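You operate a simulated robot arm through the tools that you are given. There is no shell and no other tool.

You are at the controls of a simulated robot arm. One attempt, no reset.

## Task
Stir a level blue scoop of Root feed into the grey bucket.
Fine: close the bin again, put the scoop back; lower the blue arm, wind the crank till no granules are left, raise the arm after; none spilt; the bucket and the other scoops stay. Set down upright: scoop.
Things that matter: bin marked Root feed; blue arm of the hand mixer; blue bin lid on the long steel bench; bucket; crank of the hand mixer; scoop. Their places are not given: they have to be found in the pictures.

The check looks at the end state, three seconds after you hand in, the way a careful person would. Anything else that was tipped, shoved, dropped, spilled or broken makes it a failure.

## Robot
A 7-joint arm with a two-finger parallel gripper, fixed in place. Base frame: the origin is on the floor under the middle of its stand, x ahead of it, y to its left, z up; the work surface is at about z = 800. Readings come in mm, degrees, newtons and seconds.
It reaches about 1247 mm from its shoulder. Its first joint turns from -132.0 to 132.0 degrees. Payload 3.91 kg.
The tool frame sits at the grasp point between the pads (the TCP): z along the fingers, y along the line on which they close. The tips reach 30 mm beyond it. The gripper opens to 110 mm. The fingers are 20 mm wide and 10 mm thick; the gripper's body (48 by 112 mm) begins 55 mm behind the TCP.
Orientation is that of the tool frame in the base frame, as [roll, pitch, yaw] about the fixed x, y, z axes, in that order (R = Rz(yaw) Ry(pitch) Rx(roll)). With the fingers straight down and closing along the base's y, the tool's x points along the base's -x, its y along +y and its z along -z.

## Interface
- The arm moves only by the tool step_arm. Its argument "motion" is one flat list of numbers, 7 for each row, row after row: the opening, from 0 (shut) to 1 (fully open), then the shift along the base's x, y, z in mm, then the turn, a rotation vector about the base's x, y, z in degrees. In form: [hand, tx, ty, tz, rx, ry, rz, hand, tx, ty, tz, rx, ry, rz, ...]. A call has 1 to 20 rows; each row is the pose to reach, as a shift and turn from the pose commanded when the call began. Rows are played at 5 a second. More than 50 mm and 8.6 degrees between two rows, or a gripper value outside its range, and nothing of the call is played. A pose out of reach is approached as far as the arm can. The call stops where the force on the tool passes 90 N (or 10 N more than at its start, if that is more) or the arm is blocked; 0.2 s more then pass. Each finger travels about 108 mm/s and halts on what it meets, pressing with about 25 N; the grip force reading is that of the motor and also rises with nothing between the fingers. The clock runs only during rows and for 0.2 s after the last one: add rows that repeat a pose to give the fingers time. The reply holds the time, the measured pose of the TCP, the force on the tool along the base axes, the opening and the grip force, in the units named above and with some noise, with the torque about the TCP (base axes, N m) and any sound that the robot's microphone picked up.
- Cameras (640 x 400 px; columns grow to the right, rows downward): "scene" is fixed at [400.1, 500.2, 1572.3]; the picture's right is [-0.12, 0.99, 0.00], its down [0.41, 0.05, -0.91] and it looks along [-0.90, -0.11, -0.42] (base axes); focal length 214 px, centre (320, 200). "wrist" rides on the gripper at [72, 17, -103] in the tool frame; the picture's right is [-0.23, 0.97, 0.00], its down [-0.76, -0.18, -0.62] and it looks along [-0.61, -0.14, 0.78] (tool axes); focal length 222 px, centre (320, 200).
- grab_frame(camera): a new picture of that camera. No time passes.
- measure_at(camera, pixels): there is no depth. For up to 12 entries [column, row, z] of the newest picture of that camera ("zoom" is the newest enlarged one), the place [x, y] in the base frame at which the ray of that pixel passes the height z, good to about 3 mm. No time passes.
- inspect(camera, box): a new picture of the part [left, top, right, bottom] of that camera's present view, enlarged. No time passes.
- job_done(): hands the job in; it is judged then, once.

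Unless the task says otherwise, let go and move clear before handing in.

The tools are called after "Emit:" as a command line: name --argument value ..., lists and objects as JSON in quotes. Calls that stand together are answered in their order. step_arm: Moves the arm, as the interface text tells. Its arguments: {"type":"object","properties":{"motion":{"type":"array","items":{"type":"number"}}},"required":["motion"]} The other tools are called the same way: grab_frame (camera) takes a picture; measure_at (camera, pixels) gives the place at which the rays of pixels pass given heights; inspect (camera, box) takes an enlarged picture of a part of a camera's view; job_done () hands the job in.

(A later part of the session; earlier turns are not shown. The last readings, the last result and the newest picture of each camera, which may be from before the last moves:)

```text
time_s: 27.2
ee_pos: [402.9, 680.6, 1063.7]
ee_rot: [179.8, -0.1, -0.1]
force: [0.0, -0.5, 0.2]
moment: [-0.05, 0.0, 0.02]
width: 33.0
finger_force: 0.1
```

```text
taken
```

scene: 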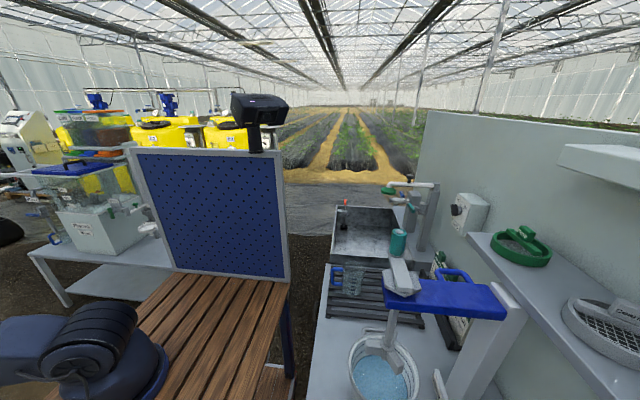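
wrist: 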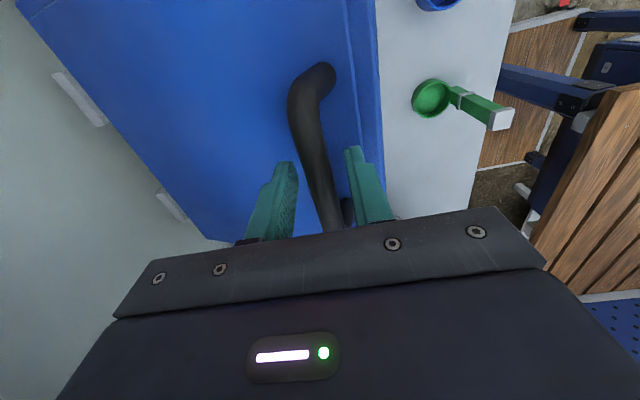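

The lid holds itself at ~20° (handle unchanged at (315,100)), so the hinge has friction. I'll regrip and lift to about 35°, then push from underneath.

Emit:
step_arm --motion '[0.1, 0, 0, 0, 0, 0, 0, 0, 0, 0, 0, 0, 0, 0, 0, 0, 0, 0, 0, 0, 0, 0, 0, 6, 9, 0, 0, 0, 0, 0, 12, 18, 0, 0, 0, 0, 0, 18, 27, 0, 0, 0, 0, 0, 24.3, 35.7, 0, 0, 0, 0, 0, 31.5, 44, 0, 0, 0, 0, 0, 38.8, 51.9, 0, 0, 0]'

Emit:
grab_frame --camera "wrist"

```text
time_s: 29.2
ee_pos: [402.1, 717.3, 1115.5]
ee_rot: [179.9, 0.0, 0.0]
force: [-0.7, -18.2, 12.1]
moment: [-0.33, 0.29, 0.38]
width: 15.6
finger_force: 44.9
```

```text
taken
```

wrist: 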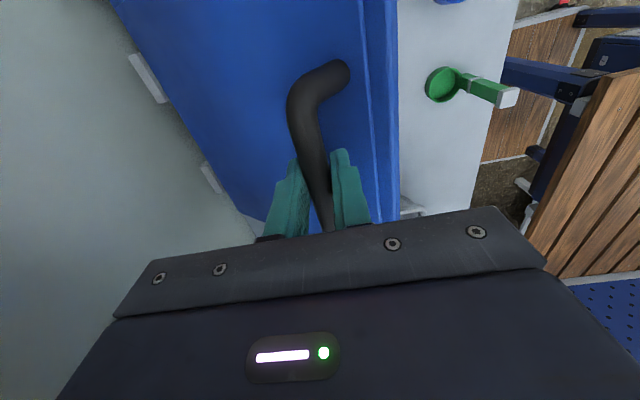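

Lid at about 35°. I'll release, rise clear, and go to the front.

Emit:
step_arm --motion '[0.2, 0, 0, 0, 0, 0, 0, 0.3, 0, 0, 3, 0, 0, 0, 0.3, 0, 0, 20, 0, 0, 0, 0.3, 0, 0, 45, 0, 0, 0, 0.2, 0, -30, 75, 0, 0, 0, 0, 0, -70, 95, 0, 0, 0, 0, 0, -115, 100, 0, 0, 0, 0, 0, -155, 100, 0, 0, 0]'

Emit:
grab_frame --camera "wrist"

```text
time_s: 31.0
ee_pos: [402.9, 563.7, 1214.7]
ee_rot: [179.9, 0.0, -0.1]
force: [-0.4, 0.3, -0.3]
moment: [-0.04, 0.03, 0.02]
width: 0.1
finger_force: 24.5
```

```text
taken
```

wrist: 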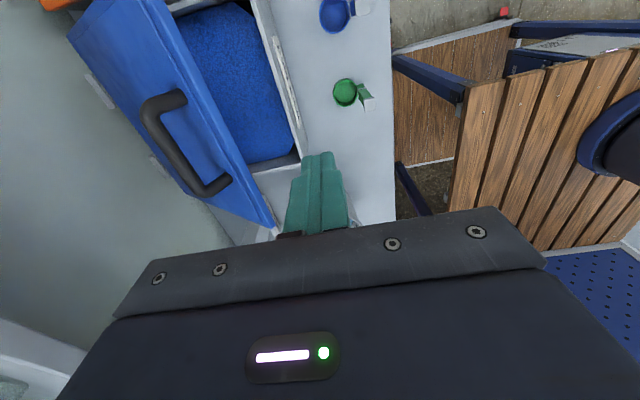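

The lid stays and blue granules are visible at (230,80). Now tilt the closed hand 45° and bring it in front of and below the lid edge.

Emit:
step_arm --motion '[0, 0, 0, -30, 7.5, 0, 0, 0, 0, 0, -60, 15, 0, 0, 0, 0, 0, -90, 22.5, 0, 0, 0, 0, 5, -120, 30, 0, 0, 0, 0, 20, -150, 37.5, 0, 0, 0, 0, 40, -175, 45, 0, 0, 0, 0, 56, -185, 45, 0, 0]'

Emit:
grab_frame --camera "wrist"

```text
time_s: 32.6
ee_pos: [402.2, 619.4, 1029.2]
ee_rot: [-135.1, 0.0, -0.2]
force: [0.0, -0.3, 1.5]
moment: [0.0, 0.02, -0.01]
width: 0.0
finger_force: 24.8
```

```text
taken
```

wrist: 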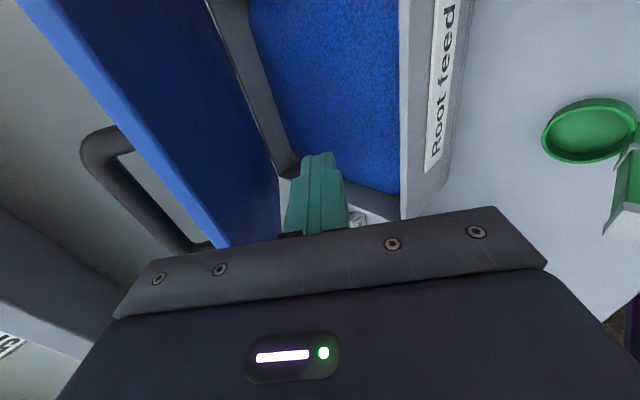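

The hand is under the open lid, fingers at (315,190), lid underside at (200,130). Now push up along the arc.

Emit:
step_arm --motion '[0, 0, 22, 17, 0, 0, 0, 0, 0, 45, 35, 0, 0, 0, 0, 0, 57, 47, 0, 0, 0, 0, 0, 69, 59, 0, 0, 0, 0, 0, 81, 71, 0, 0, 0, 0, 0, 93, 83, 0, 0, 0]'

Emit:
grab_frame --camera "wrist"

```text
time_s: 34.0
ee_pos: [402.2, 712.9, 1113.1]
ee_rot: [-135.1, 0.1, -0.1]
force: [0.3, -1.9, -1.6]
moment: [0.01, 0.04, 0.02]
width: 0.0
finger_force: 25.6
```

```text
taken
```

wrist: 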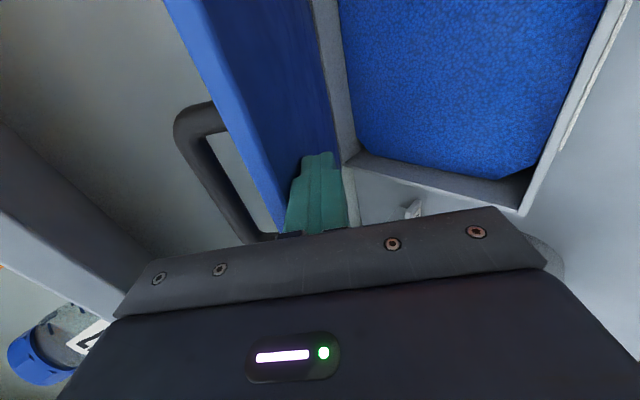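

Almost no force; the lid is opening. Continue toward ~65°.

Emit:
step_arm --motion '[0, 0, 13, 8, 0, 0, 0, 0, 0, 27, 15, 0, 0, 0, 0, 0, 40, 21, 0, 0, 0, 0, 0, 53, 25, 0, 0, 0]'

Emit:
grab_frame --camera "wrist"

```text
time_s: 35.0
ee_pos: [401.9, 765.9, 1137.5]
ee_rot: [-135.2, 0.0, 0.0]
force: [1.0, -2.2, -1.6]
moment: [-0.07, -0.02, 0.02]
width: 0.0
finger_force: 24.6
```

```text
taken
```

wrist: 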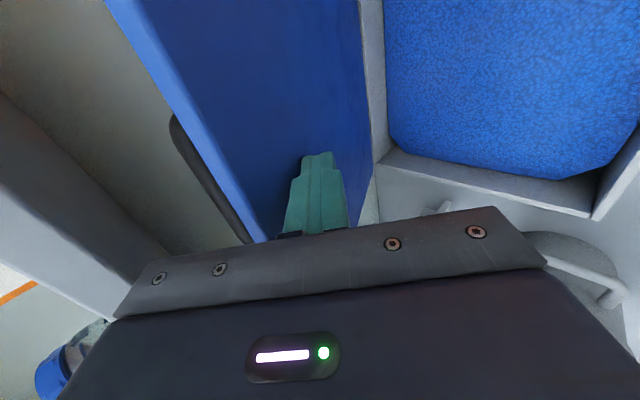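

The lid is wide open (~65°). I'll back the hand out and return it to vertical above the bench front.

Emit:
step_arm --motion '[0, 0, -40, 0, 0, 0, 0, 0, 0, -80, 10, 0, 0, 0, 0, 0, -120, 30, -7.5, 0, 0, 0, 0, -140, 60, -15, 0, 0, 0, 0, -150, 80, -22.5, 0, 0, 0, 0, -150, 100, -30, 0, 0, 0.5, 0, -150, 110, -37.5, 0, 0, 0.5, 0, -150, 120, -45, 0, 0]'

Emit:
grab_frame --camera "wrist"

Emit:
inspect --camera "wrist" --box '[80, 0, 400, 220]'

```text
time_s: 36.8
ee_pos: [402.6, 615.6, 1257.6]
ee_rot: [179.7, -0.2, 0.0]
force: [0.0, 0.2, 0.9]
moment: [0.0, 0.0, 0.0]
width: 54.7
finger_force: 0.1
```

```text
taken
```

wrist: 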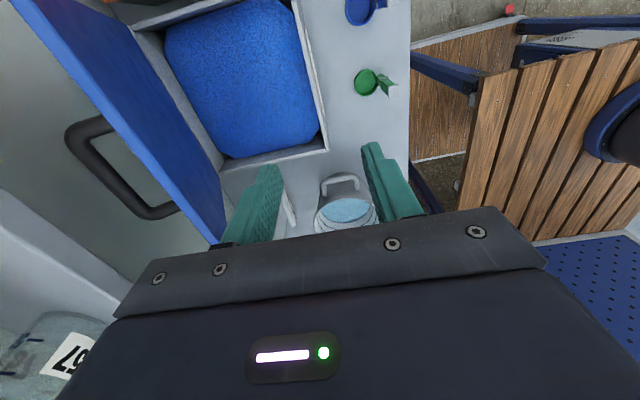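

```text
1.82 times, centred on (240, 110) of wrist
```

zoom: 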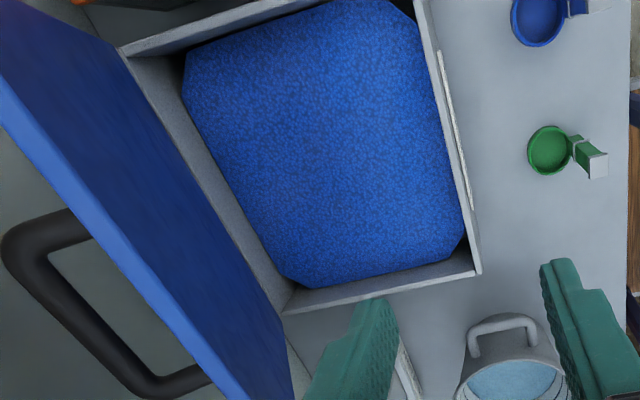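

The bin is open with a flat blue granule bed and no visible strike bar; the scoop posts stand free. Before grabbing the scoop I'll check that the pouring posture (hand tilted over, at the −x side of the bucket) is reachable, first turning to yaw −90 and moving near the bucket.

Emit:
step_arm --motion '[0.5, -20, -12, 5, 0, 0, -8, 0.5, -40, -24, 10, 0, 0, -16, 0.5, -60, -36, 15, 0, 0, -24, 0.5, -80, -48, 20, 0, 0, -32, 0.5, -100, -60, 25, 0, 0, -40, 0.5, -120, -72, 30, 0, 0, -48, 0.5, -140, -84, 30, 0, 0, -56, 0.5, -160, -96, 30, 0, 0, -64, 0.5, -180, -108, 30, 0, 0, -72, 0.5, -200, -120, 30, 0, 0, -80, 0.5, -220, -132, 30, 0, 0, -88, 0.5, -240, -140, 30, 0, 0, -90]'

Emit:
grab_frame --camera "wrist"

Emit:
grab_frame --camera "scene"

```text
time_s: 39.4
ee_pos: [163.3, 475.4, 1288.3]
ee_rot: [180.0, -0.1, -90.2]
force: [0.1, 0.9, -0.3]
moment: [-0.01, 0.03, 0.0]
width: 54.8
finger_force: 0.2
```

```text
taken
```

wrist: 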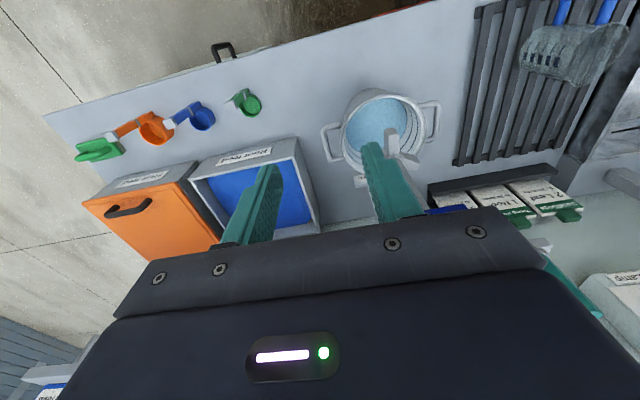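

```text
taken
```

scene: 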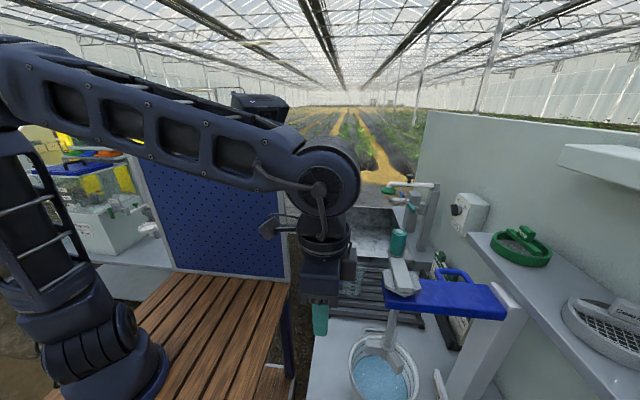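

The hand is near the mixer; the bucket rim is around (383,128) in the wrist image. Let me zoom and measure the bucket and mixer.

Emit:
inspect --camera "wrist" --box '[310, 70, 460, 215]'

Emit:
inspect --camera "scene" --box '[340, 220, 440, 400]'

Emit:
inspect --camera "scene" --box '[380, 250, 540, 400]'

```text
2.76 times, centred on (385, 142) of wrist
```

zoom: 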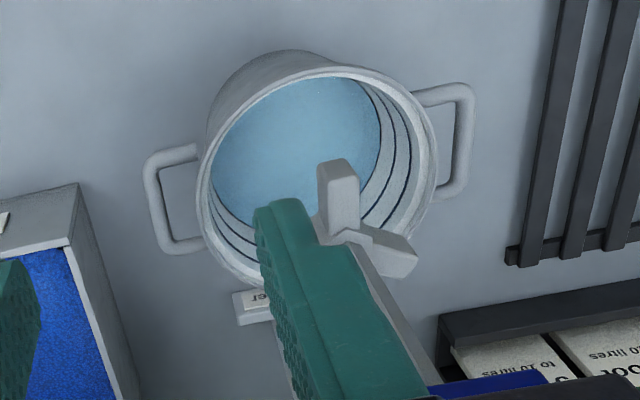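

```text
2.22 times, centred on (390, 310) of scene
```

zoom: 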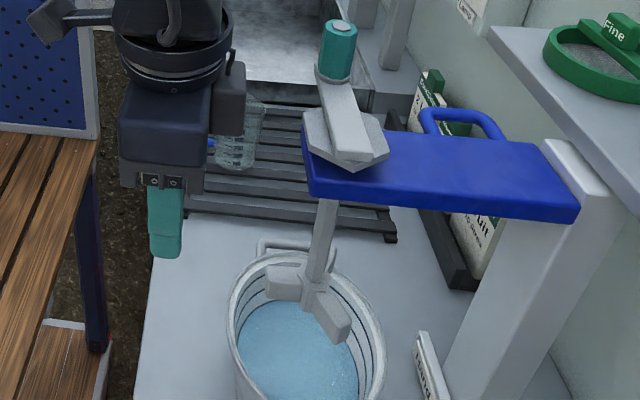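

```text
2.67 times, centred on (460, 325) of scene
```

zoom: 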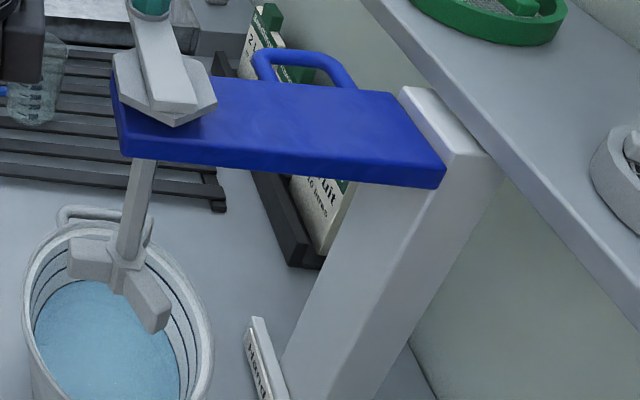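

Emit:
measure_at --camera "wrist" --pixels '[[340.4, 138.4, 950], [427.4, 129.3, 950], [381, 95, 950], [388, 174, 950], [340.4, 138.4, 1000], [427.4, 129.3, 1000], [381, 95, 1000], [388, 174, 1000]]'

Emit:
measure_at --camera "scene" --pixels '[[348.6, 366.3, 950], [376.5, 334, 950], [419, 387, 950], [348.6, 366.3, 1000], [376.5, 334, 1000], [419, 387, 1000], [398, 232, 1250], [398, 258, 1250], [398, 232, 1300], [398, 258, 1300]]'

```text
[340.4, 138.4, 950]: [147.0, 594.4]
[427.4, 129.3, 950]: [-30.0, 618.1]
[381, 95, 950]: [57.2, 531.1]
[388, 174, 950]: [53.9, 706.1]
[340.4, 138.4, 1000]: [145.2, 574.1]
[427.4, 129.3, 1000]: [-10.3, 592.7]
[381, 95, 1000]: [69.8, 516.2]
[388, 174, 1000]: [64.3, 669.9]
```

```text
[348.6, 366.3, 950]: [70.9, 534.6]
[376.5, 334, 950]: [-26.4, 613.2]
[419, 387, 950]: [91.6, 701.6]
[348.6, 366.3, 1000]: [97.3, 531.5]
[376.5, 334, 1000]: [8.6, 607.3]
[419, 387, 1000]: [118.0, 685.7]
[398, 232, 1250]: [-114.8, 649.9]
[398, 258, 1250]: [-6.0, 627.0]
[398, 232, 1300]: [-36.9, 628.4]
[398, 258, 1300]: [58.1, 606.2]
```

The bucket's rim fits a circle centred near (58,618), radius 88 at z≈950; crank grip near (−8,625) from z≈1250–1317. Now I'll test whether the pour tilt (hand tipping toward −x) is reachable in free space in front of the bucket.

Emit:
step_arm --motion '[0.5, -30, 0, -5, 0, -8, 0, 0.5, -60, 0, -10, 0, -16, 0, 0.5, -90, 0, -20, 0, -24, 0, 0.5, -120, 0, -30, 0, -32, 0, 0.5, -150, 0, -40, 0, -40, 0, 0.5, -170, 0, -50, 0, -48, 0, 0.5, -170, 0, -60, 0, -56, 0, 0.5, -170, 0, -70, 0, -64, 0, 0.5, -170, 0, -80, 0, -72, 0, 0.5, -170, 0, -90, 0, -80, 0, 0.5, -170, 0, -100, 0, -88, 0]'

Emit:
grab_frame --camera "scene"

```text
time_s: 41.8
ee_pos: [-6.7, 476.1, 1187.8]
ee_rot: [-92.1, 0.1, -90.2]
force: [1.3, -0.1, -0.5]
moment: [0.0, -0.01, -0.04]
width: 55.0
finger_force: 0.0
```

```text
taken
```

scene: 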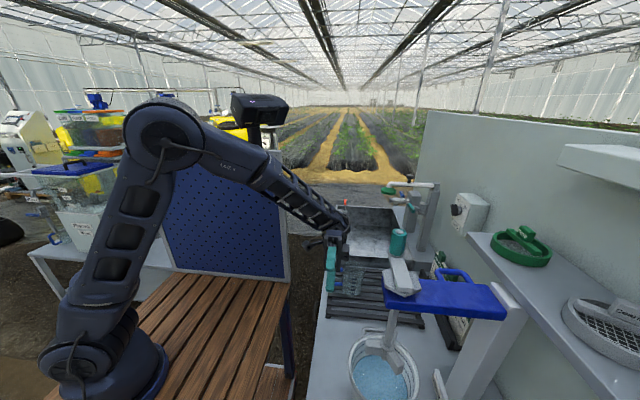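

88° tilt works. Test further tilt up to 120° and lower height.

Emit:
step_arm --motion '[0.5, 0, 10, -20, 0, -8, 0, 0.5, 0, 20, -40, 0, -16, 0, 0.5, 0, 30, -60, 0, -24, 0, 0.5, 0, 40, -80, 0, -32, 0, 0.5, 0, 50, -100, 0, -37, 0]'

Emit:
grab_frame --camera "scene"

Emit:
grab_frame --camera "wrist"

```text
time_s: 43.0
ee_pos: [54.6, 559.8, 1073.0]
ee_rot: [-55.7, -0.2, -89.7]
force: [-0.7, 0.2, 0.6]
moment: [-0.01, 0.0, -0.02]
width: 55.0
finger_force: 0.0
out of reach, approached as far as the arm can: row 3, 4, 5
```

```text
taken
```

scene: 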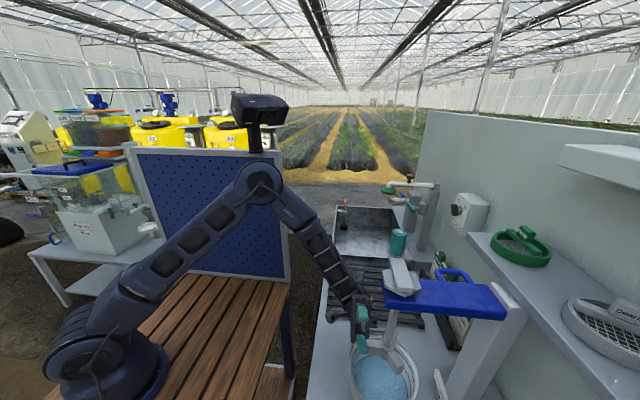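

```text
taken
```

wrist: 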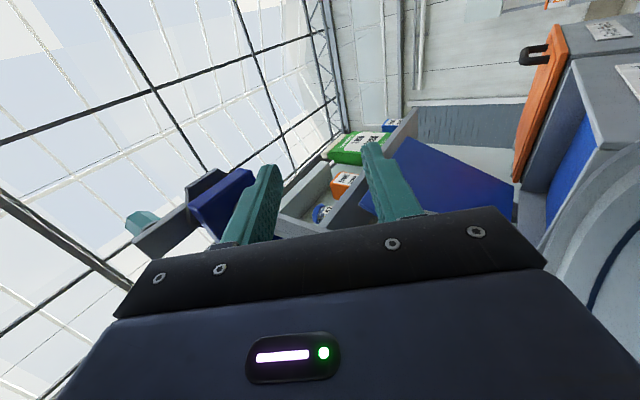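

Beyond ~104° it's out of reach here and the hand drifted toward the bucket, with no contact. I'll back out along the same path.

Emit:
step_arm --motion '[0.5, 0, -10, 20, 0, 5, 0, 0.5, 0, -20, 40, 0, 13, 0, 0.5, 0, -30, 60, 0, 21, 0, 0.5, 0, -40, 80, 0, 29, 0, 0.5, 0, -50, 100, 0, 37, 0]'

```text
time_s: 44.2
ee_pos: [55.6, 509.4, 1173.8]
ee_rot: [-92.3, 0.0, -90.0]
force: [-0.9, -0.2, 0.1]
moment: [-0.01, -0.02, 0.0]
width: 55.1
finger_force: 0.1
```

The hand is back at 88° tilt; the earlier reading showed 124° tilt is feasible around (55,560,1073), which suits pouring. Now return to vertical and head for the blue scoop.

Emit:
step_arm --motion '[0.5, 20, -10, 10, 0, 8, 0, 0.5, 40, -20, 20, 0, 16, 0, 0.5, 70, -30, 20, 0, 24, 0, 0.5, 100, -30, 20, 0, 32, 0, 0.5, 140, -30, 20, 0, 40, 0, 0.5, 180, -30, 20, 0, 48, 0, 0.5, 220, -25, 10, 0, 56, 0, 0.5, 260, -22, 0, 0, 64, 0, 0.5, 300, -20, -10, 0, 72, 0, 0.5, 345, -20, -20, 0, 80, 0, 0.5, 385, -20, -40, 0, 87.7, 0, 0.5, 425, -20, -50, 0, 87.7, 0]'

Emit:
grab_frame --camera "wrist"

```text
time_s: 46.8
ee_pos: [479.9, 488.7, 1123.9]
ee_rot: [-179.9, 0.0, -89.9]
force: [-0.1, -0.2, 0.4]
moment: [0.03, -0.07, -0.03]
width: 55.0
finger_force: 0.1
```

```text
taken
```

wrist: 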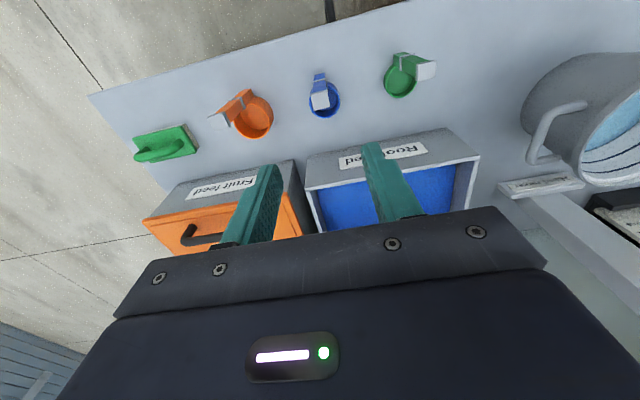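

The TCP axis should meet z=942 at pixel (320,102), and the blue scoop's cap is right there. Zoom to confirm before descending.

Emit:
inspect --camera "wrist" --box '[260, 50, 380, 150]'

```text
4.00 times, centred on (320, 100) of wrist
```

zoom: 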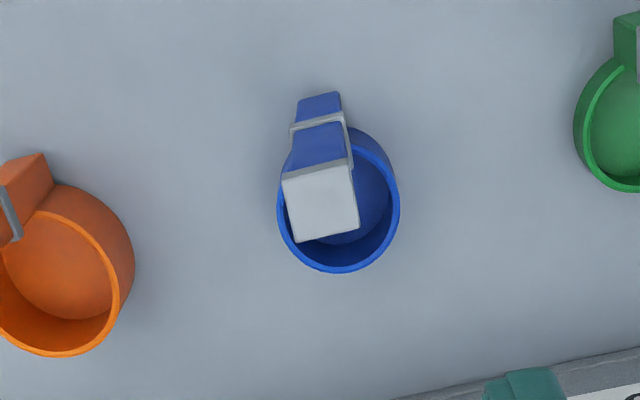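

Cap centre at (320,101), aligned. Let me check the orange scoop's cap clearance, then descend.

Emit:
measure_at --camera "wrist" --pixels '[[222, 122, 970], [427, 70, 930], [320, 101, 942], [320, 101, 935], [324, 98, 855]]'

Emit:
step_arm --motion '[0.5, 0, 0, -40, 0, 0, 0, 0.5, 0, 0, -80, 0, 0, 0, 0.5, 0, 0, -120, 0, 0, 0, 0.5, 0, 0, -145, 0, 0, 0]'

Emit:
grab_frame --camera "wrist"

```text
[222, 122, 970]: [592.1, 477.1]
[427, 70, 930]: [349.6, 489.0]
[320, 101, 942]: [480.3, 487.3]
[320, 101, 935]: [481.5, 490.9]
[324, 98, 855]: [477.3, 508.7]
```

```text
time_s: 47.8
ee_pos: [479.1, 489.5, 977.9]
ee_rot: [-179.7, -0.1, -90.0]
force: [0.0, -0.7, 0.3]
moment: [-0.01, -0.01, -0.02]
width: 55.2
finger_force: 0.0
```

```text
taken
```

wrist: 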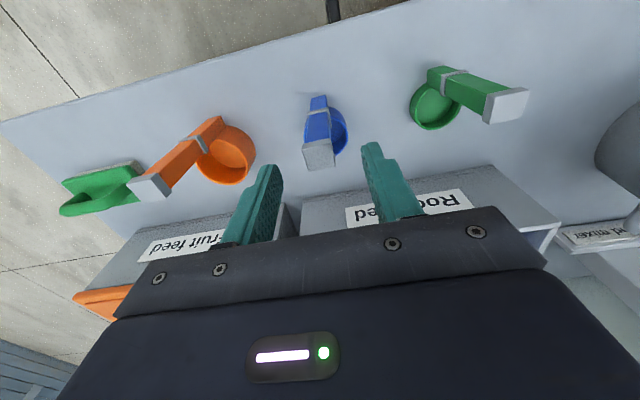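

Emit:
inspect --camera "wrist" --box '[230, 80, 410, 220]'

```text
2.86 times, centred on (320, 150) of wrist
```

zoom: 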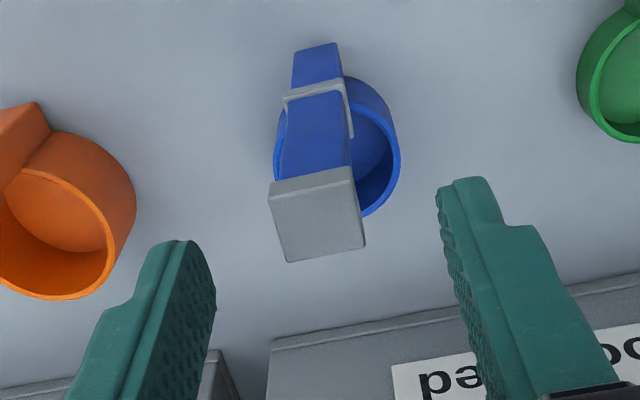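

Centred between the fingers. Descend around the post and close.

Emit:
step_arm --motion '[0.5, 0.5, -2, -25, 0, 0, 0, 0.5, 0.5, -2, -50, 0, 0, 0, 0.5, 0.5, -2, -64, 0, 0, 0, 0.3, 0.5, -2, -64, 0, 0, 0, 0, 0.5, -2, -64, 0, 0, 0, 0, 0.5, -2, -64, 0, 0, 0, 0, 0.5, -2, -64, 0, 0, 0]'

Emit:
grab_frame --camera "wrist"

```text
time_s: 49.4
ee_pos: [480.1, 488.1, 914.4]
ee_rot: [-179.8, -0.1, -89.9]
force: [0.1, 0.3, 0.0]
moment: [0.01, -0.02, -0.02]
width: 17.6
finger_force: 24.6
```

```text
taken
```

wrist: 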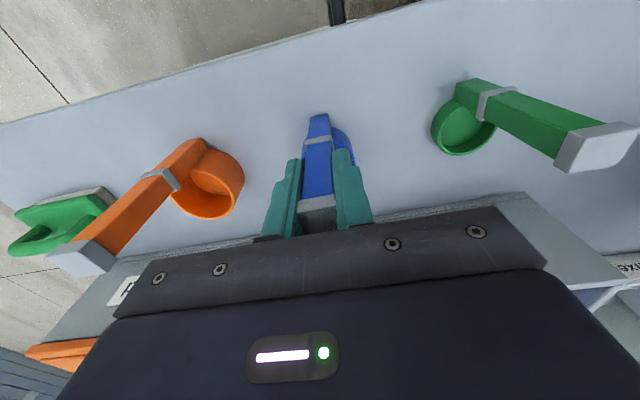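

Gripped at 17.6 mm. I'll remember this pose (480,488,914) for putting back, and lift the scoop straight up.

Emit:
step_arm --motion '[0, 0, 0, 10, 0, 0, 0, 0, 0, 0, 30, 0, 0, 0, 0, 0, 0, 70, 0, 0, 0, 0, 0, 0, 110, 0, 0, 0, 0, 0, 0, 150, 0, 0, 0, 0, 0, 0, 190, 0, 0, 0]'

Emit:
grab_frame --camera "wrist"

Emit:
inspect --camera "wrist" --box '[230, 60, 410, 220]'

```text
time_s: 50.8
ee_pos: [480.1, 488.1, 1104.4]
ee_rot: [-180.0, -0.1, -90.1]
force: [0.9, 1.5, -1.5]
moment: [-0.02, -0.03, -0.02]
width: 17.6
finger_force: 24.8
```

```text
taken
```

wrist: 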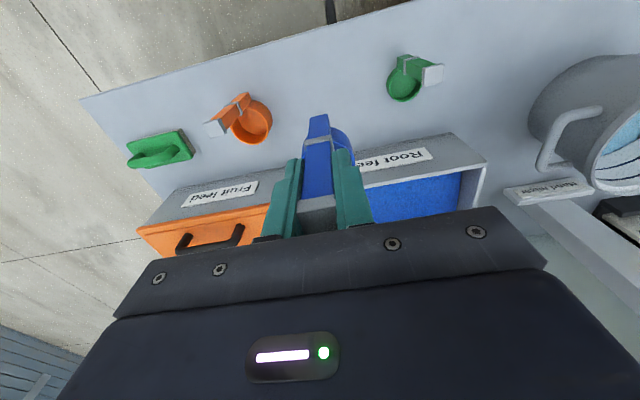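

```text
2.50 times, centred on (320, 140) of wrist
```

zoom: 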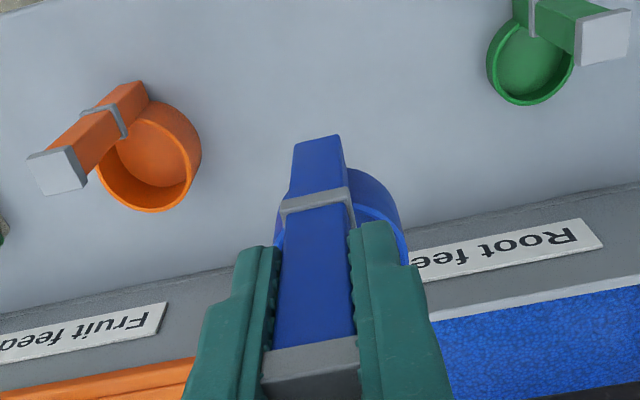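

The scoop is firmly held (post with ring visible between the pads). I'll carry it over the open bin at about (400,690).

Emit:
step_arm --motion '[0, 0, 0, 30, 0, 0, 0, 0, -20, 40, 46, 0, 0, 0, 0, -40, 80, 46, 0, 0, 0, 0, -60, 120, 46, 0, 0, 0, 0, -75, 160, 46, 0, 0, 0, 0, -80, 202, 46, 0, 0, 0]'

Emit:
grab_frame --camera "wrist"

```text
time_s: 52.2
ee_pos: [400.6, 690.0, 1151.6]
ee_rot: [-179.7, 0.0, -90.1]
force: [0.3, -0.9, 0.8]
moment: [0.02, 0.0, 0.0]
width: 17.7
finger_force: 24.5
```

```text
taken
```

wrist: 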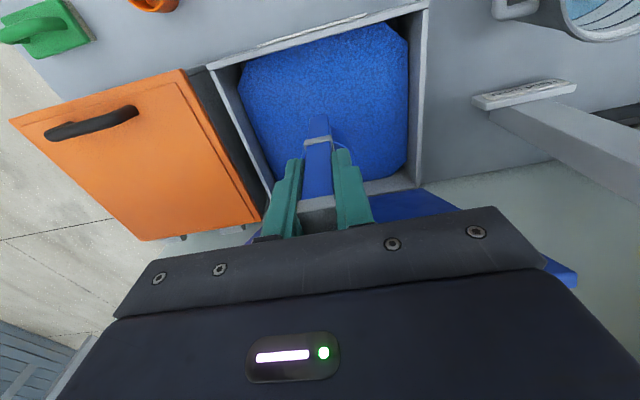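

I can see the whole bin opening now. Measure the rim and bed corners.

Emit:
inspect --camera "wrist" --box '[190, 0, 450, 215]'

Emit:
measure_at --camera "wrist" --pixels '[[210, 66, 926], [428, 5, 926], [424, 187, 926], [240, 68, 900], [385, 22, 900], [408, 45, 900], [404, 165, 900], [272, 180, 926], [240, 68, 880], [385, 22, 880]]'

```text
1.86 times, centred on (320, 108) of wrist
```

zoom: 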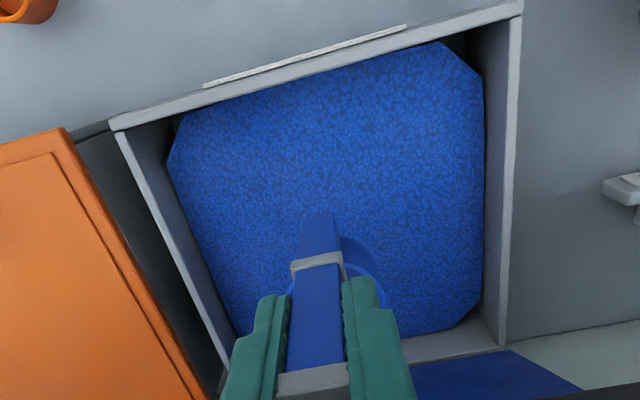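

```text
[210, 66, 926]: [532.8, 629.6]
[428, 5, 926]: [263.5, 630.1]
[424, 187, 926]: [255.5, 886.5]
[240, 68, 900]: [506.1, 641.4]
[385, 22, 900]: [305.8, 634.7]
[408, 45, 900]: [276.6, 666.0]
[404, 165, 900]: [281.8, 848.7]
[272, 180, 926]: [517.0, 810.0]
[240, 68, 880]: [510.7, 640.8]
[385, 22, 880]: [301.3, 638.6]
```

The bin opening spans x≈263–533, y≈630–886, with the bed perhaps 30 mm below the rim. I'll lower the cup to just above the expected bed and check force.

Emit:
step_arm --motion '[0, 0, 0, -40, 0, 0, 0, 0, 0, 0, -80, 0, 0, 0, 0, 0, 0, -110, 0, 0, 0, 0, 0, 0, -130, 0, 0, 0]'

Emit:
inspect --camera "wrist" --box '[190, 0, 450, 215]'

```text
time_s: 53.2
ee_pos: [400.4, 689.8, 1021.0]
ee_rot: [-179.8, -0.1, -90.0]
force: [-0.2, -0.4, -0.5]
moment: [0.0, -0.02, 0.01]
width: 17.6
finger_force: 25.5
```

```text
1.86 times, centred on (320, 108) of wrist
```

zoom: 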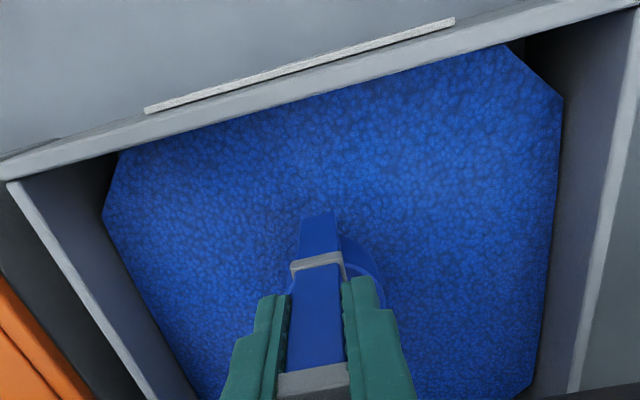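

No contact at cup bottom z≈907. Keep descending in small steps.

Emit:
step_arm --motion '[0, 0, 0, -8, 0, 0, 0, 0, 0, 0, -16, 0, 0, 0, 0, 0, 0, -24, 0, 0, 0]'

Emit:
inspect --camera "wrist" --box '[190, 0, 450, 215]'

```text
time_s: 54.0
ee_pos: [401.5, 690.8, 996.4]
ee_rot: [-179.9, -0.1, -90.0]
force: [0.7, -0.4, -0.4]
moment: [0.0, -0.01, 0.01]
width: 17.4
finger_force: 24.9
```

```text
1.86 times, centred on (320, 108) of wrist
```

zoom: 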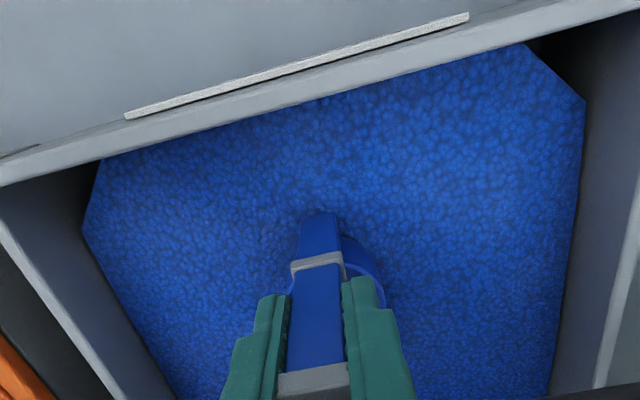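

Emit:
step_arm --motion '[0, 0, 0, -8, 0, 0, 0, 0, 0, 0, -16, 0, 0, 0, 0, 0, 0, -16, 0, 0, 0]'

Emit:
inspect --camera "wrist" --box '[190, 0, 450, 215]'

```text
time_s: 54.8
ee_pos: [401.5, 690.8, 980.0]
ee_rot: [-179.9, -0.1, -90.0]
force: [0.6, 0.0, -0.4]
moment: [0.01, -0.01, -0.01]
width: 17.5
finger_force: 24.8
```

```text
1.86 times, centred on (320, 108) of wrist
```

zoom: 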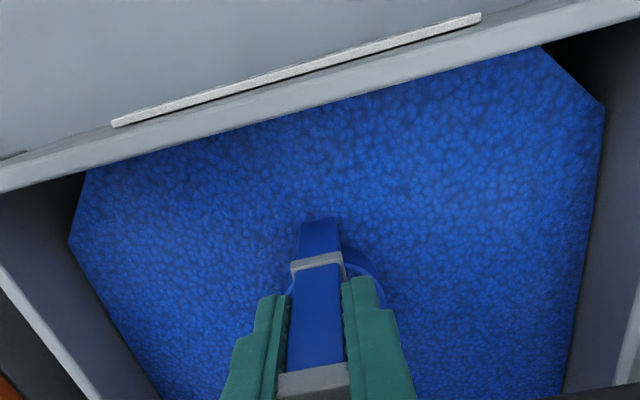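

The cup bottom meets the bed at z≈868 with no resistance; the cup itself is about 26 mm tall by 47 mm wide. I'll tilt 35°, dip, drag toward −x, level out and lift — all inside the bin.

Emit:
step_arm --motion '[0, 0, 0, 10, 0, -7, 0, 0, -8, 0, 15, 0, -14, 0, 0, -15, 0, 15, 0, -21, 0, 0, -20, 0, 12, 0, -28, 0, 0, -25, 0, 5, 0, -35, 0, 0, -25, 0, -15, 0, -35, 0, 0, -25, 0, -32, 0, -35, 0, 0, -25, 0, -47, 0, -35, 0, 0, -43, 0, -47, 0, -35, 0, 0, -62, 0, -47, 0, -35, 0, 0, -80, 0, -47, 0, -35, 0, 0, -69, 0, -39, 0, -28, 0, 0, -56.4, 0, -33.5, 0, -21, 0, 0, -43, 0, -29, 0, -14, 0, 0, -29.4, 0, -27, 0, -7, 0, 0, -15.5, 0, -26, 0, 0, 0, 0, -15.5, 0, -10, 0, 0, 0, 0, -15.5, 0, 10, 0, 0, 0]'

Emit:
inspect --camera "wrist" --box '[190, 0, 450, 215]'

```text
time_s: 58.6
ee_pos: [384.8, 688.4, 990.5]
ee_rot: [-180.0, -0.1, -90.1]
force: [-0.3, 0.6, -1.0]
moment: [-0.06, 0.0, 0.02]
width: 17.7
finger_force: 24.4
```

```text
1.86 times, centred on (320, 108) of wrist
```

zoom: 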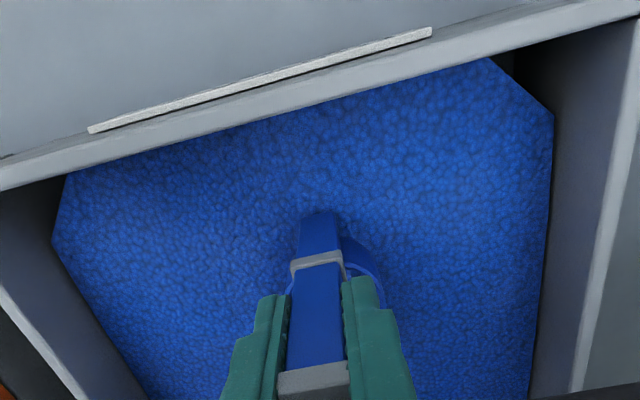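

Emit:
inspect --camera "wrist" --box '[290, 105, 370, 165]'

```text
6.67 times, centred on (330, 135) of wrist
```

zoom: 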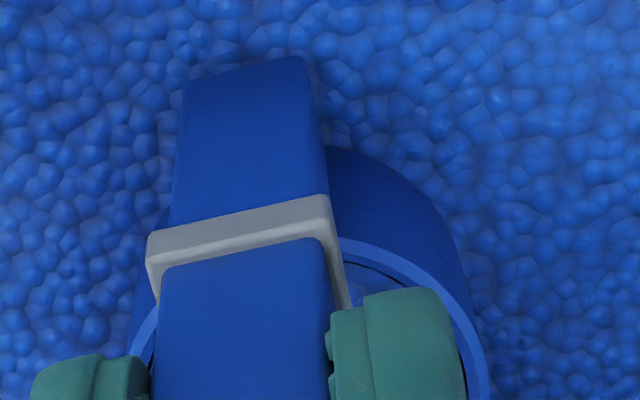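

There is a hint of granules just inside the rim at (365,285). I'll raise the scoop clear of the rim, still over the bin, and look again.

Emit:
step_arm --motion '[0, 0, 0, 25, 0, 0, 0, 0, 0, 0, 50, 0, 0, 0, 0, 0, 0, 75, 0, 0, 0, 0, 0, 0, 100, 0, 0, 0]'

Emit:
inspect --camera "wrist" --box '[290, 105, 370, 165]'

Emit:
grab_frame --camera "wrist"

```text
time_s: 59.6
ee_pos: [384.6, 688.4, 1091.6]
ee_rot: [-179.8, 0.0, -90.0]
force: [-0.3, -0.1, -0.9]
moment: [-0.08, 0.0, 0.0]
width: 17.8
finger_force: 24.8
```

```text
6.67 times, centred on (330, 135) of wrist
```

zoom: 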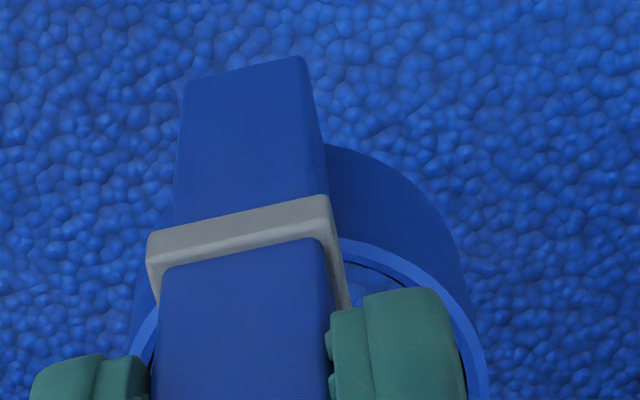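

```text
taken
```

wrist: 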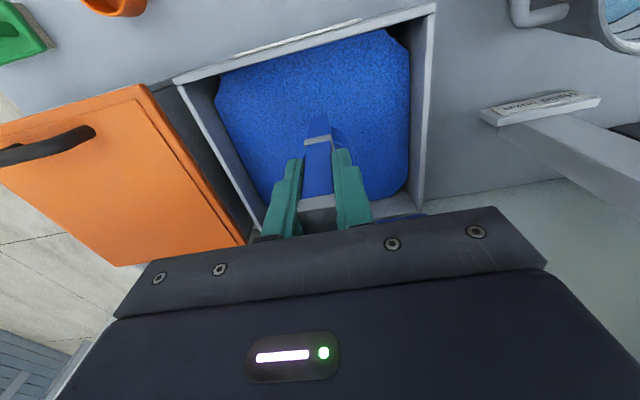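

Moment readings suggest the scoop now carries a load (about −0.07 N·m about x vs 0 when empty), and I see a granular surface near the rim. To judge the level I'll lift it high, still above the bin, turning it so the cup faces the scene camera.

Emit:
step_arm --motion '[0, 0, -4, 30, 0, 0, 0, 0, 0, -8, 62, 0, 0, -7.5, 0, -10, -12, 94, 0, 0, -15, 0, -20, -16, 126, 0, 0, -22.5, 0, -30, -20, 158, 0, 0, -30, 0, -40, -24, 190, 0, 0, -37.5, 0, -50, -28, 222, 0, 0, -45, 0, -62, -32, 254, 0, 0, -52.5, 0, -76, -36, 286, 0, 0, -60, 0, -88, -40, 318, 0, 0, -67.5, 0, -100, -44, 350, 0, 0, -75, 0, -110, -48, 380, 0, 0, -82.5, 0, -118, -48, 380, 0, 0, -90, 0, -118, -48, 380, 0, 0, -90]'

Emit:
grab_frame --camera "scene"

```text
time_s: 62.6
ee_pos: [268.3, 640.6, 1471.8]
ee_rot: [-179.9, -0.1, 179.8]
force: [0.9, -0.1, -1.7]
moment: [0.02, 0.04, -0.02]
width: 17.7
finger_force: 25.1
```

```text
taken
```

scene: 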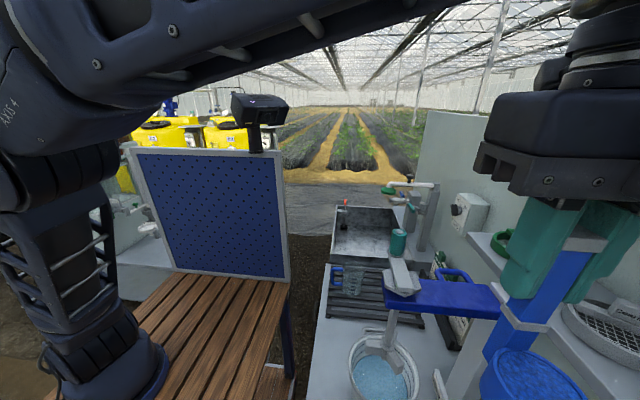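

The scene camera now sees into the cup at (540,375): it holds granules. Zoom in.

Emit:
inspect --camera "scene" --box '[440, 300, 640, 400]'

Emit:
inspect --camera "scene" --box '[475, 335, 605, 400]'

```text
3.20 times, centred on (540, 350) of scene
```

zoom: 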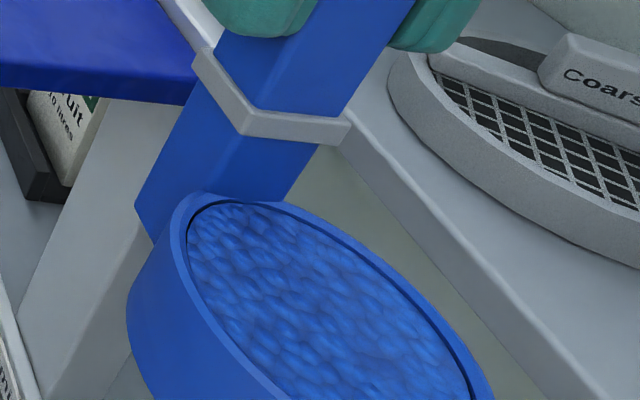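

```text
4.92 times, centred on (540, 368) of scene
```

zoom: 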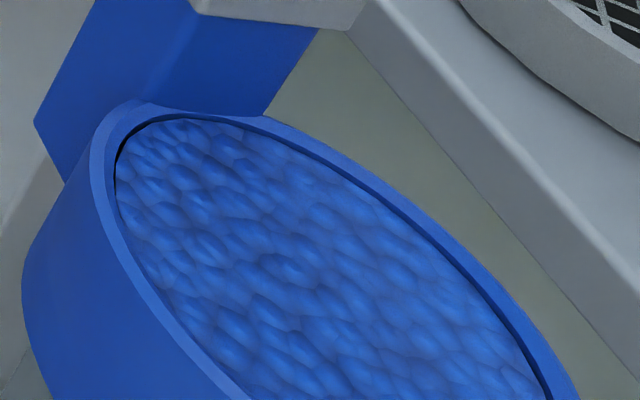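

The surface looks flat, right at rim level. To check for any heap I'll raise it further so the scene camera views the rim at a more grazing angle.

Emit:
step_arm --motion '[0, 0, 0, 30, 0, 0, 0, 0, 0, 0, 60, 0, 0, 0, 0, 0, 0, 90, 0, 0, 0, 0, 0, 0, 120, 0, 0, 0, 0, 0, 0, 135, 0, 0, 0, 0, 0, 0, 135, 0, 0, 0]'

Emit:
inspect --camera "scene" --box '[440, 180, 640, 300]'

Emit:
grab_frame --camera "scene"

```text
time_s: 64.0
ee_pos: [269.7, 626.8, 1559.0]
ee_rot: [-179.9, 0.0, -180.0]
force: [-0.9, 0.8, -2.1]
moment: [0.0, 0.05, 0.03]
width: 17.6
finger_force: 25.3
out of reach, approached as far as the arm can: row 3, 4, 5, 6
```

```text
3.20 times, centred on (540, 240) of scene
```

zoom: 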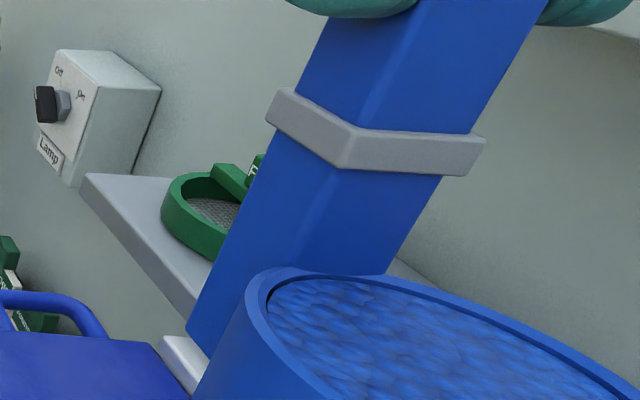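

```text
taken
```

scene: 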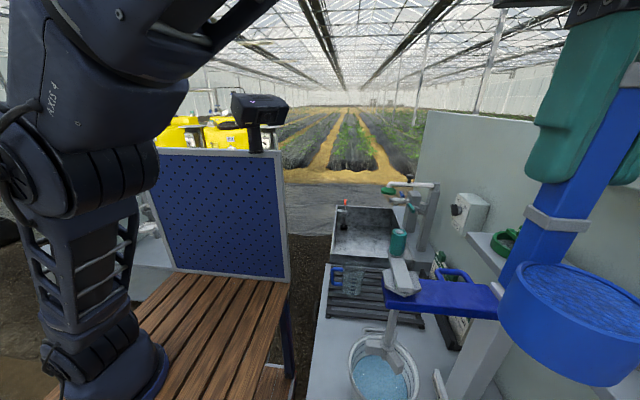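

Emit:
inspect --camera "scene" --box '[490, 240, 640, 340]'

```text
4.00 times, centred on (565, 290) of scene
```

zoom: 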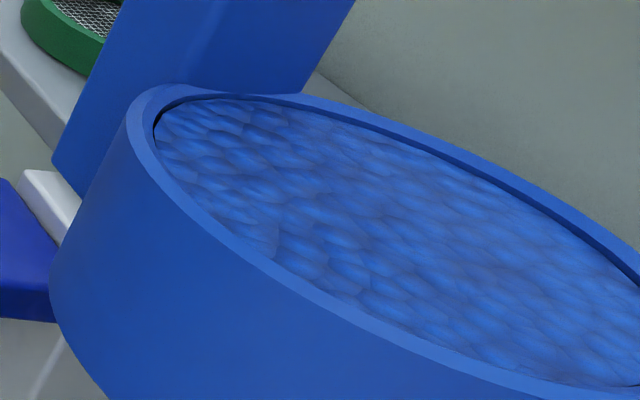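

The granules are flat and flush with the rim: a level scoop. Now I'll carry it smoothly toward the bucket, turning back to yaw −90.

Emit:
step_arm --motion '[0, -3, -5, -10, 0, 0, 5, 0, -8, -14, -30, 0, 0, 12.5, 0, -14, -24, -52, 0, 0, 20, 0, -20, -34, -74, 0, 0, 27.5, 0, -26, -44, -96, 0, 0, 35, 0, -32, -54, -118, 0, 0, 42.5, 0, -38, -64, -140, 0, 0, 50, 0, -44, -74, -162, 0, 0, 57.5, 0, -50, -84, -184, 0, 0, 65, 0, -56, -94, -206, 0, 0, 72.5, 0, -62, -104, -228, 0, 0, 80, 0, -68, -114, -250, 0, 0, 87, 0, -70, -118, -260, 0, 0, 90]'

Emit:
grab_frame --camera "scene"

Emit:
grab_frame --camera "wrist"

```text
time_s: 66.8
ee_pos: [200.1, 507.6, 1297.5]
ee_rot: [-179.8, 0.1, -89.9]
force: [-0.6, 0.7, -0.4]
moment: [0.02, -0.03, -0.02]
width: 17.6
finger_force: 25.0
```

```text
taken
```

scene: 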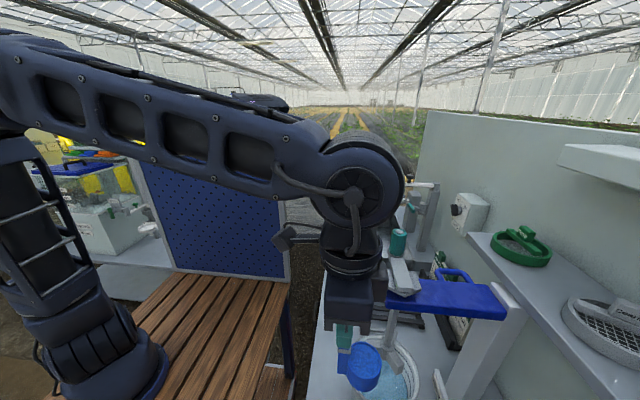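

```text
taken
```

wrist: 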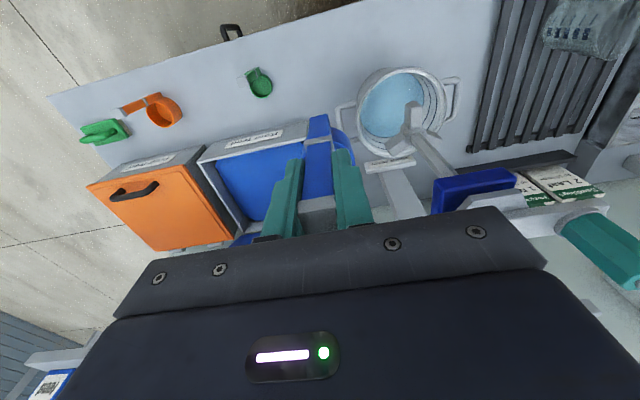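

Steady so far. Moving slowly to the spot beside the bucket: TCP about (108,515,1190), then check.

Emit:
step_arm --motion '[0, -10, 0, -12, 0, 0, 0, 0, -28, 1, -34, 0, 0, 0, 0, -46, 3, -56, 0, 0, 0, 0, -64, 5, -78, 0, 0, 0, 0, -80, 6, -96, 0, 0, 0, 0, -92, 7, -107, 0, 0, 0]'

Emit:
grab_frame --camera "scene"

Emit:
grab_frame --camera "wrist"

```text
time_s: 68.2
ee_pos: [108.1, 515.3, 1191.2]
ee_rot: [-179.9, -0.1, -90.0]
force: [0.3, -0.7, -1.2]
moment: [-0.06, -0.01, -0.01]
width: 17.4
finger_force: 24.9
```

```text
taken
```

scene: 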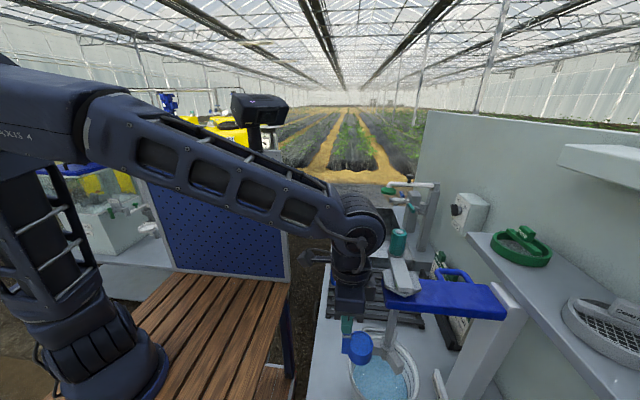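

```text
taken
```

wrist: 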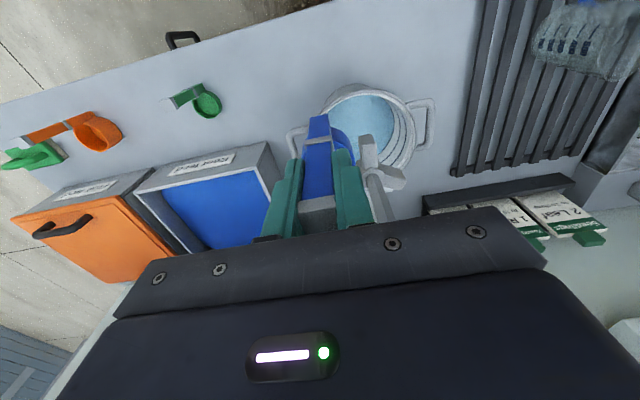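

Emit:
inspect --camera "scene" --box '[310, 220, 450, 400]'

Emit:
inspect --camera "wrist" --box '[270, 70, 450, 210]'

```text
2.22 times, centred on (380, 310) of scene
```

zoom: 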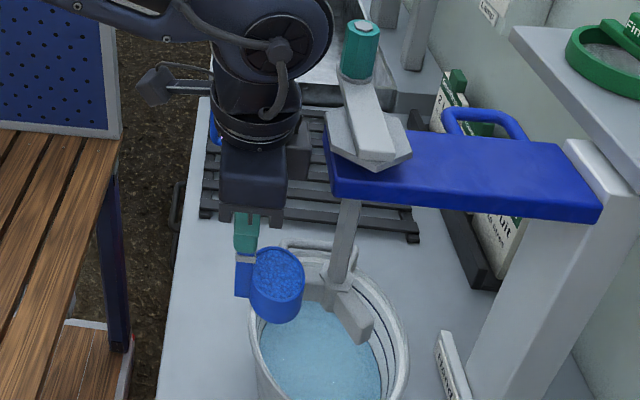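

```text
2.86 times, centred on (360, 140) of wrist
```

zoom: 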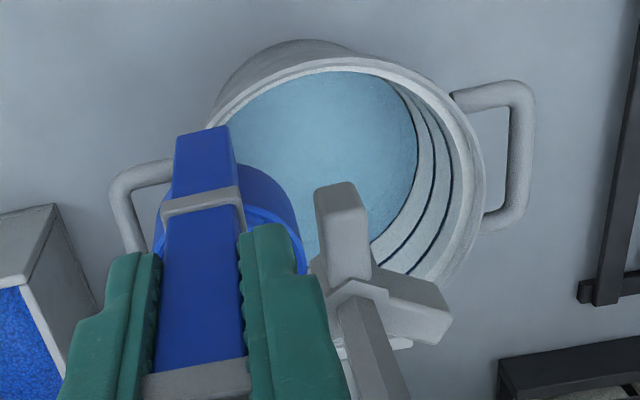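

Emit:
measure_at --camera "wrist" --pixels '[[417.7, 136.5, 950], [368.7, 90.3, 950], [322, 112, 950], [417.7, 136.5, 940], [368.7, 90.3, 940]]'

Emit:
measure_at --camera "scene" --pixels '[[348, 352, 950], [375, 332, 950], [414, 365, 950], [418, 385, 950]]'

```text
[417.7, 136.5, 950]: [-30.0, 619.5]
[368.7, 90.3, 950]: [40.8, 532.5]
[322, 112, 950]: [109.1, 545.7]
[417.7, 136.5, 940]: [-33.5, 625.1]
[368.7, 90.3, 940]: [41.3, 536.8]
```

```text
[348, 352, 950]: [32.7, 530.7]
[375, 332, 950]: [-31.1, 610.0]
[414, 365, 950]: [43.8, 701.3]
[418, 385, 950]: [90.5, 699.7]
```

Bucket centre is confirmed at about (57,618), and the scoop is still full and level over its front edge. I'll lower to pour height (TCP ≈ (108,540,1115)).

Emit:
step_arm --motion '[0, 0, 4, -12, 0, 0, 0, 0, 0, 10, -32, 0, 0, 0, 0, 0, 17, -52, 0, 0, 0, 0, 0, 23, -68, 0, 0, 0, 0, 0.4, 25, -76, 0, 0, 0]'

Emit:
inspect --camera "scene" --box '[310, 220, 450, 400]'

Emit:
inspect --camera "wrist" --box '[270, 70, 450, 210]'

```text
time_s: 69.4
ee_pos: [108.5, 541.0, 1114.0]
ee_rot: [-179.9, 0.0, -90.0]
force: [-0.7, 0.8, -1.1]
moment: [-0.06, -0.01, -0.02]
width: 17.6
finger_force: 24.6
```

```text
2.22 times, centred on (380, 310) of scene
```

zoom: 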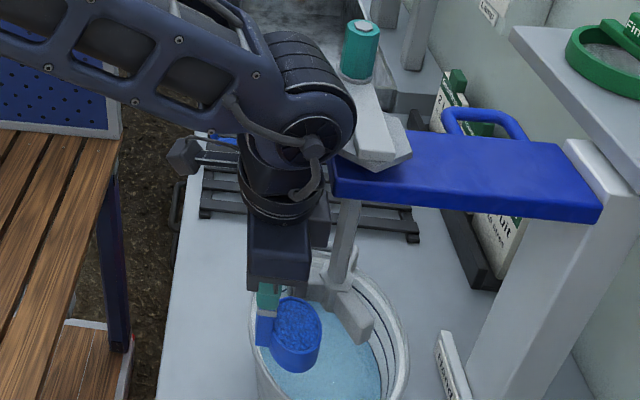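

```text
2.86 times, centred on (360, 140) of wrist
```

zoom: 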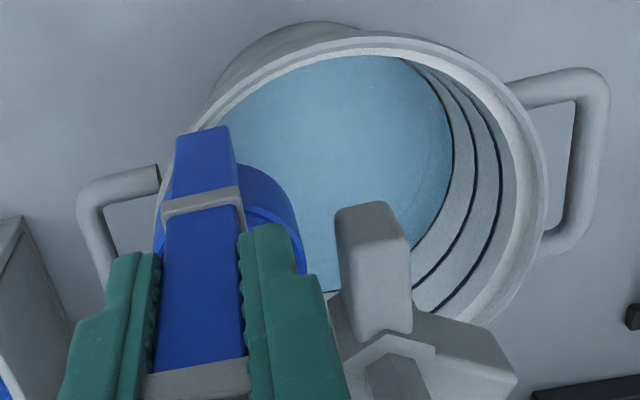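

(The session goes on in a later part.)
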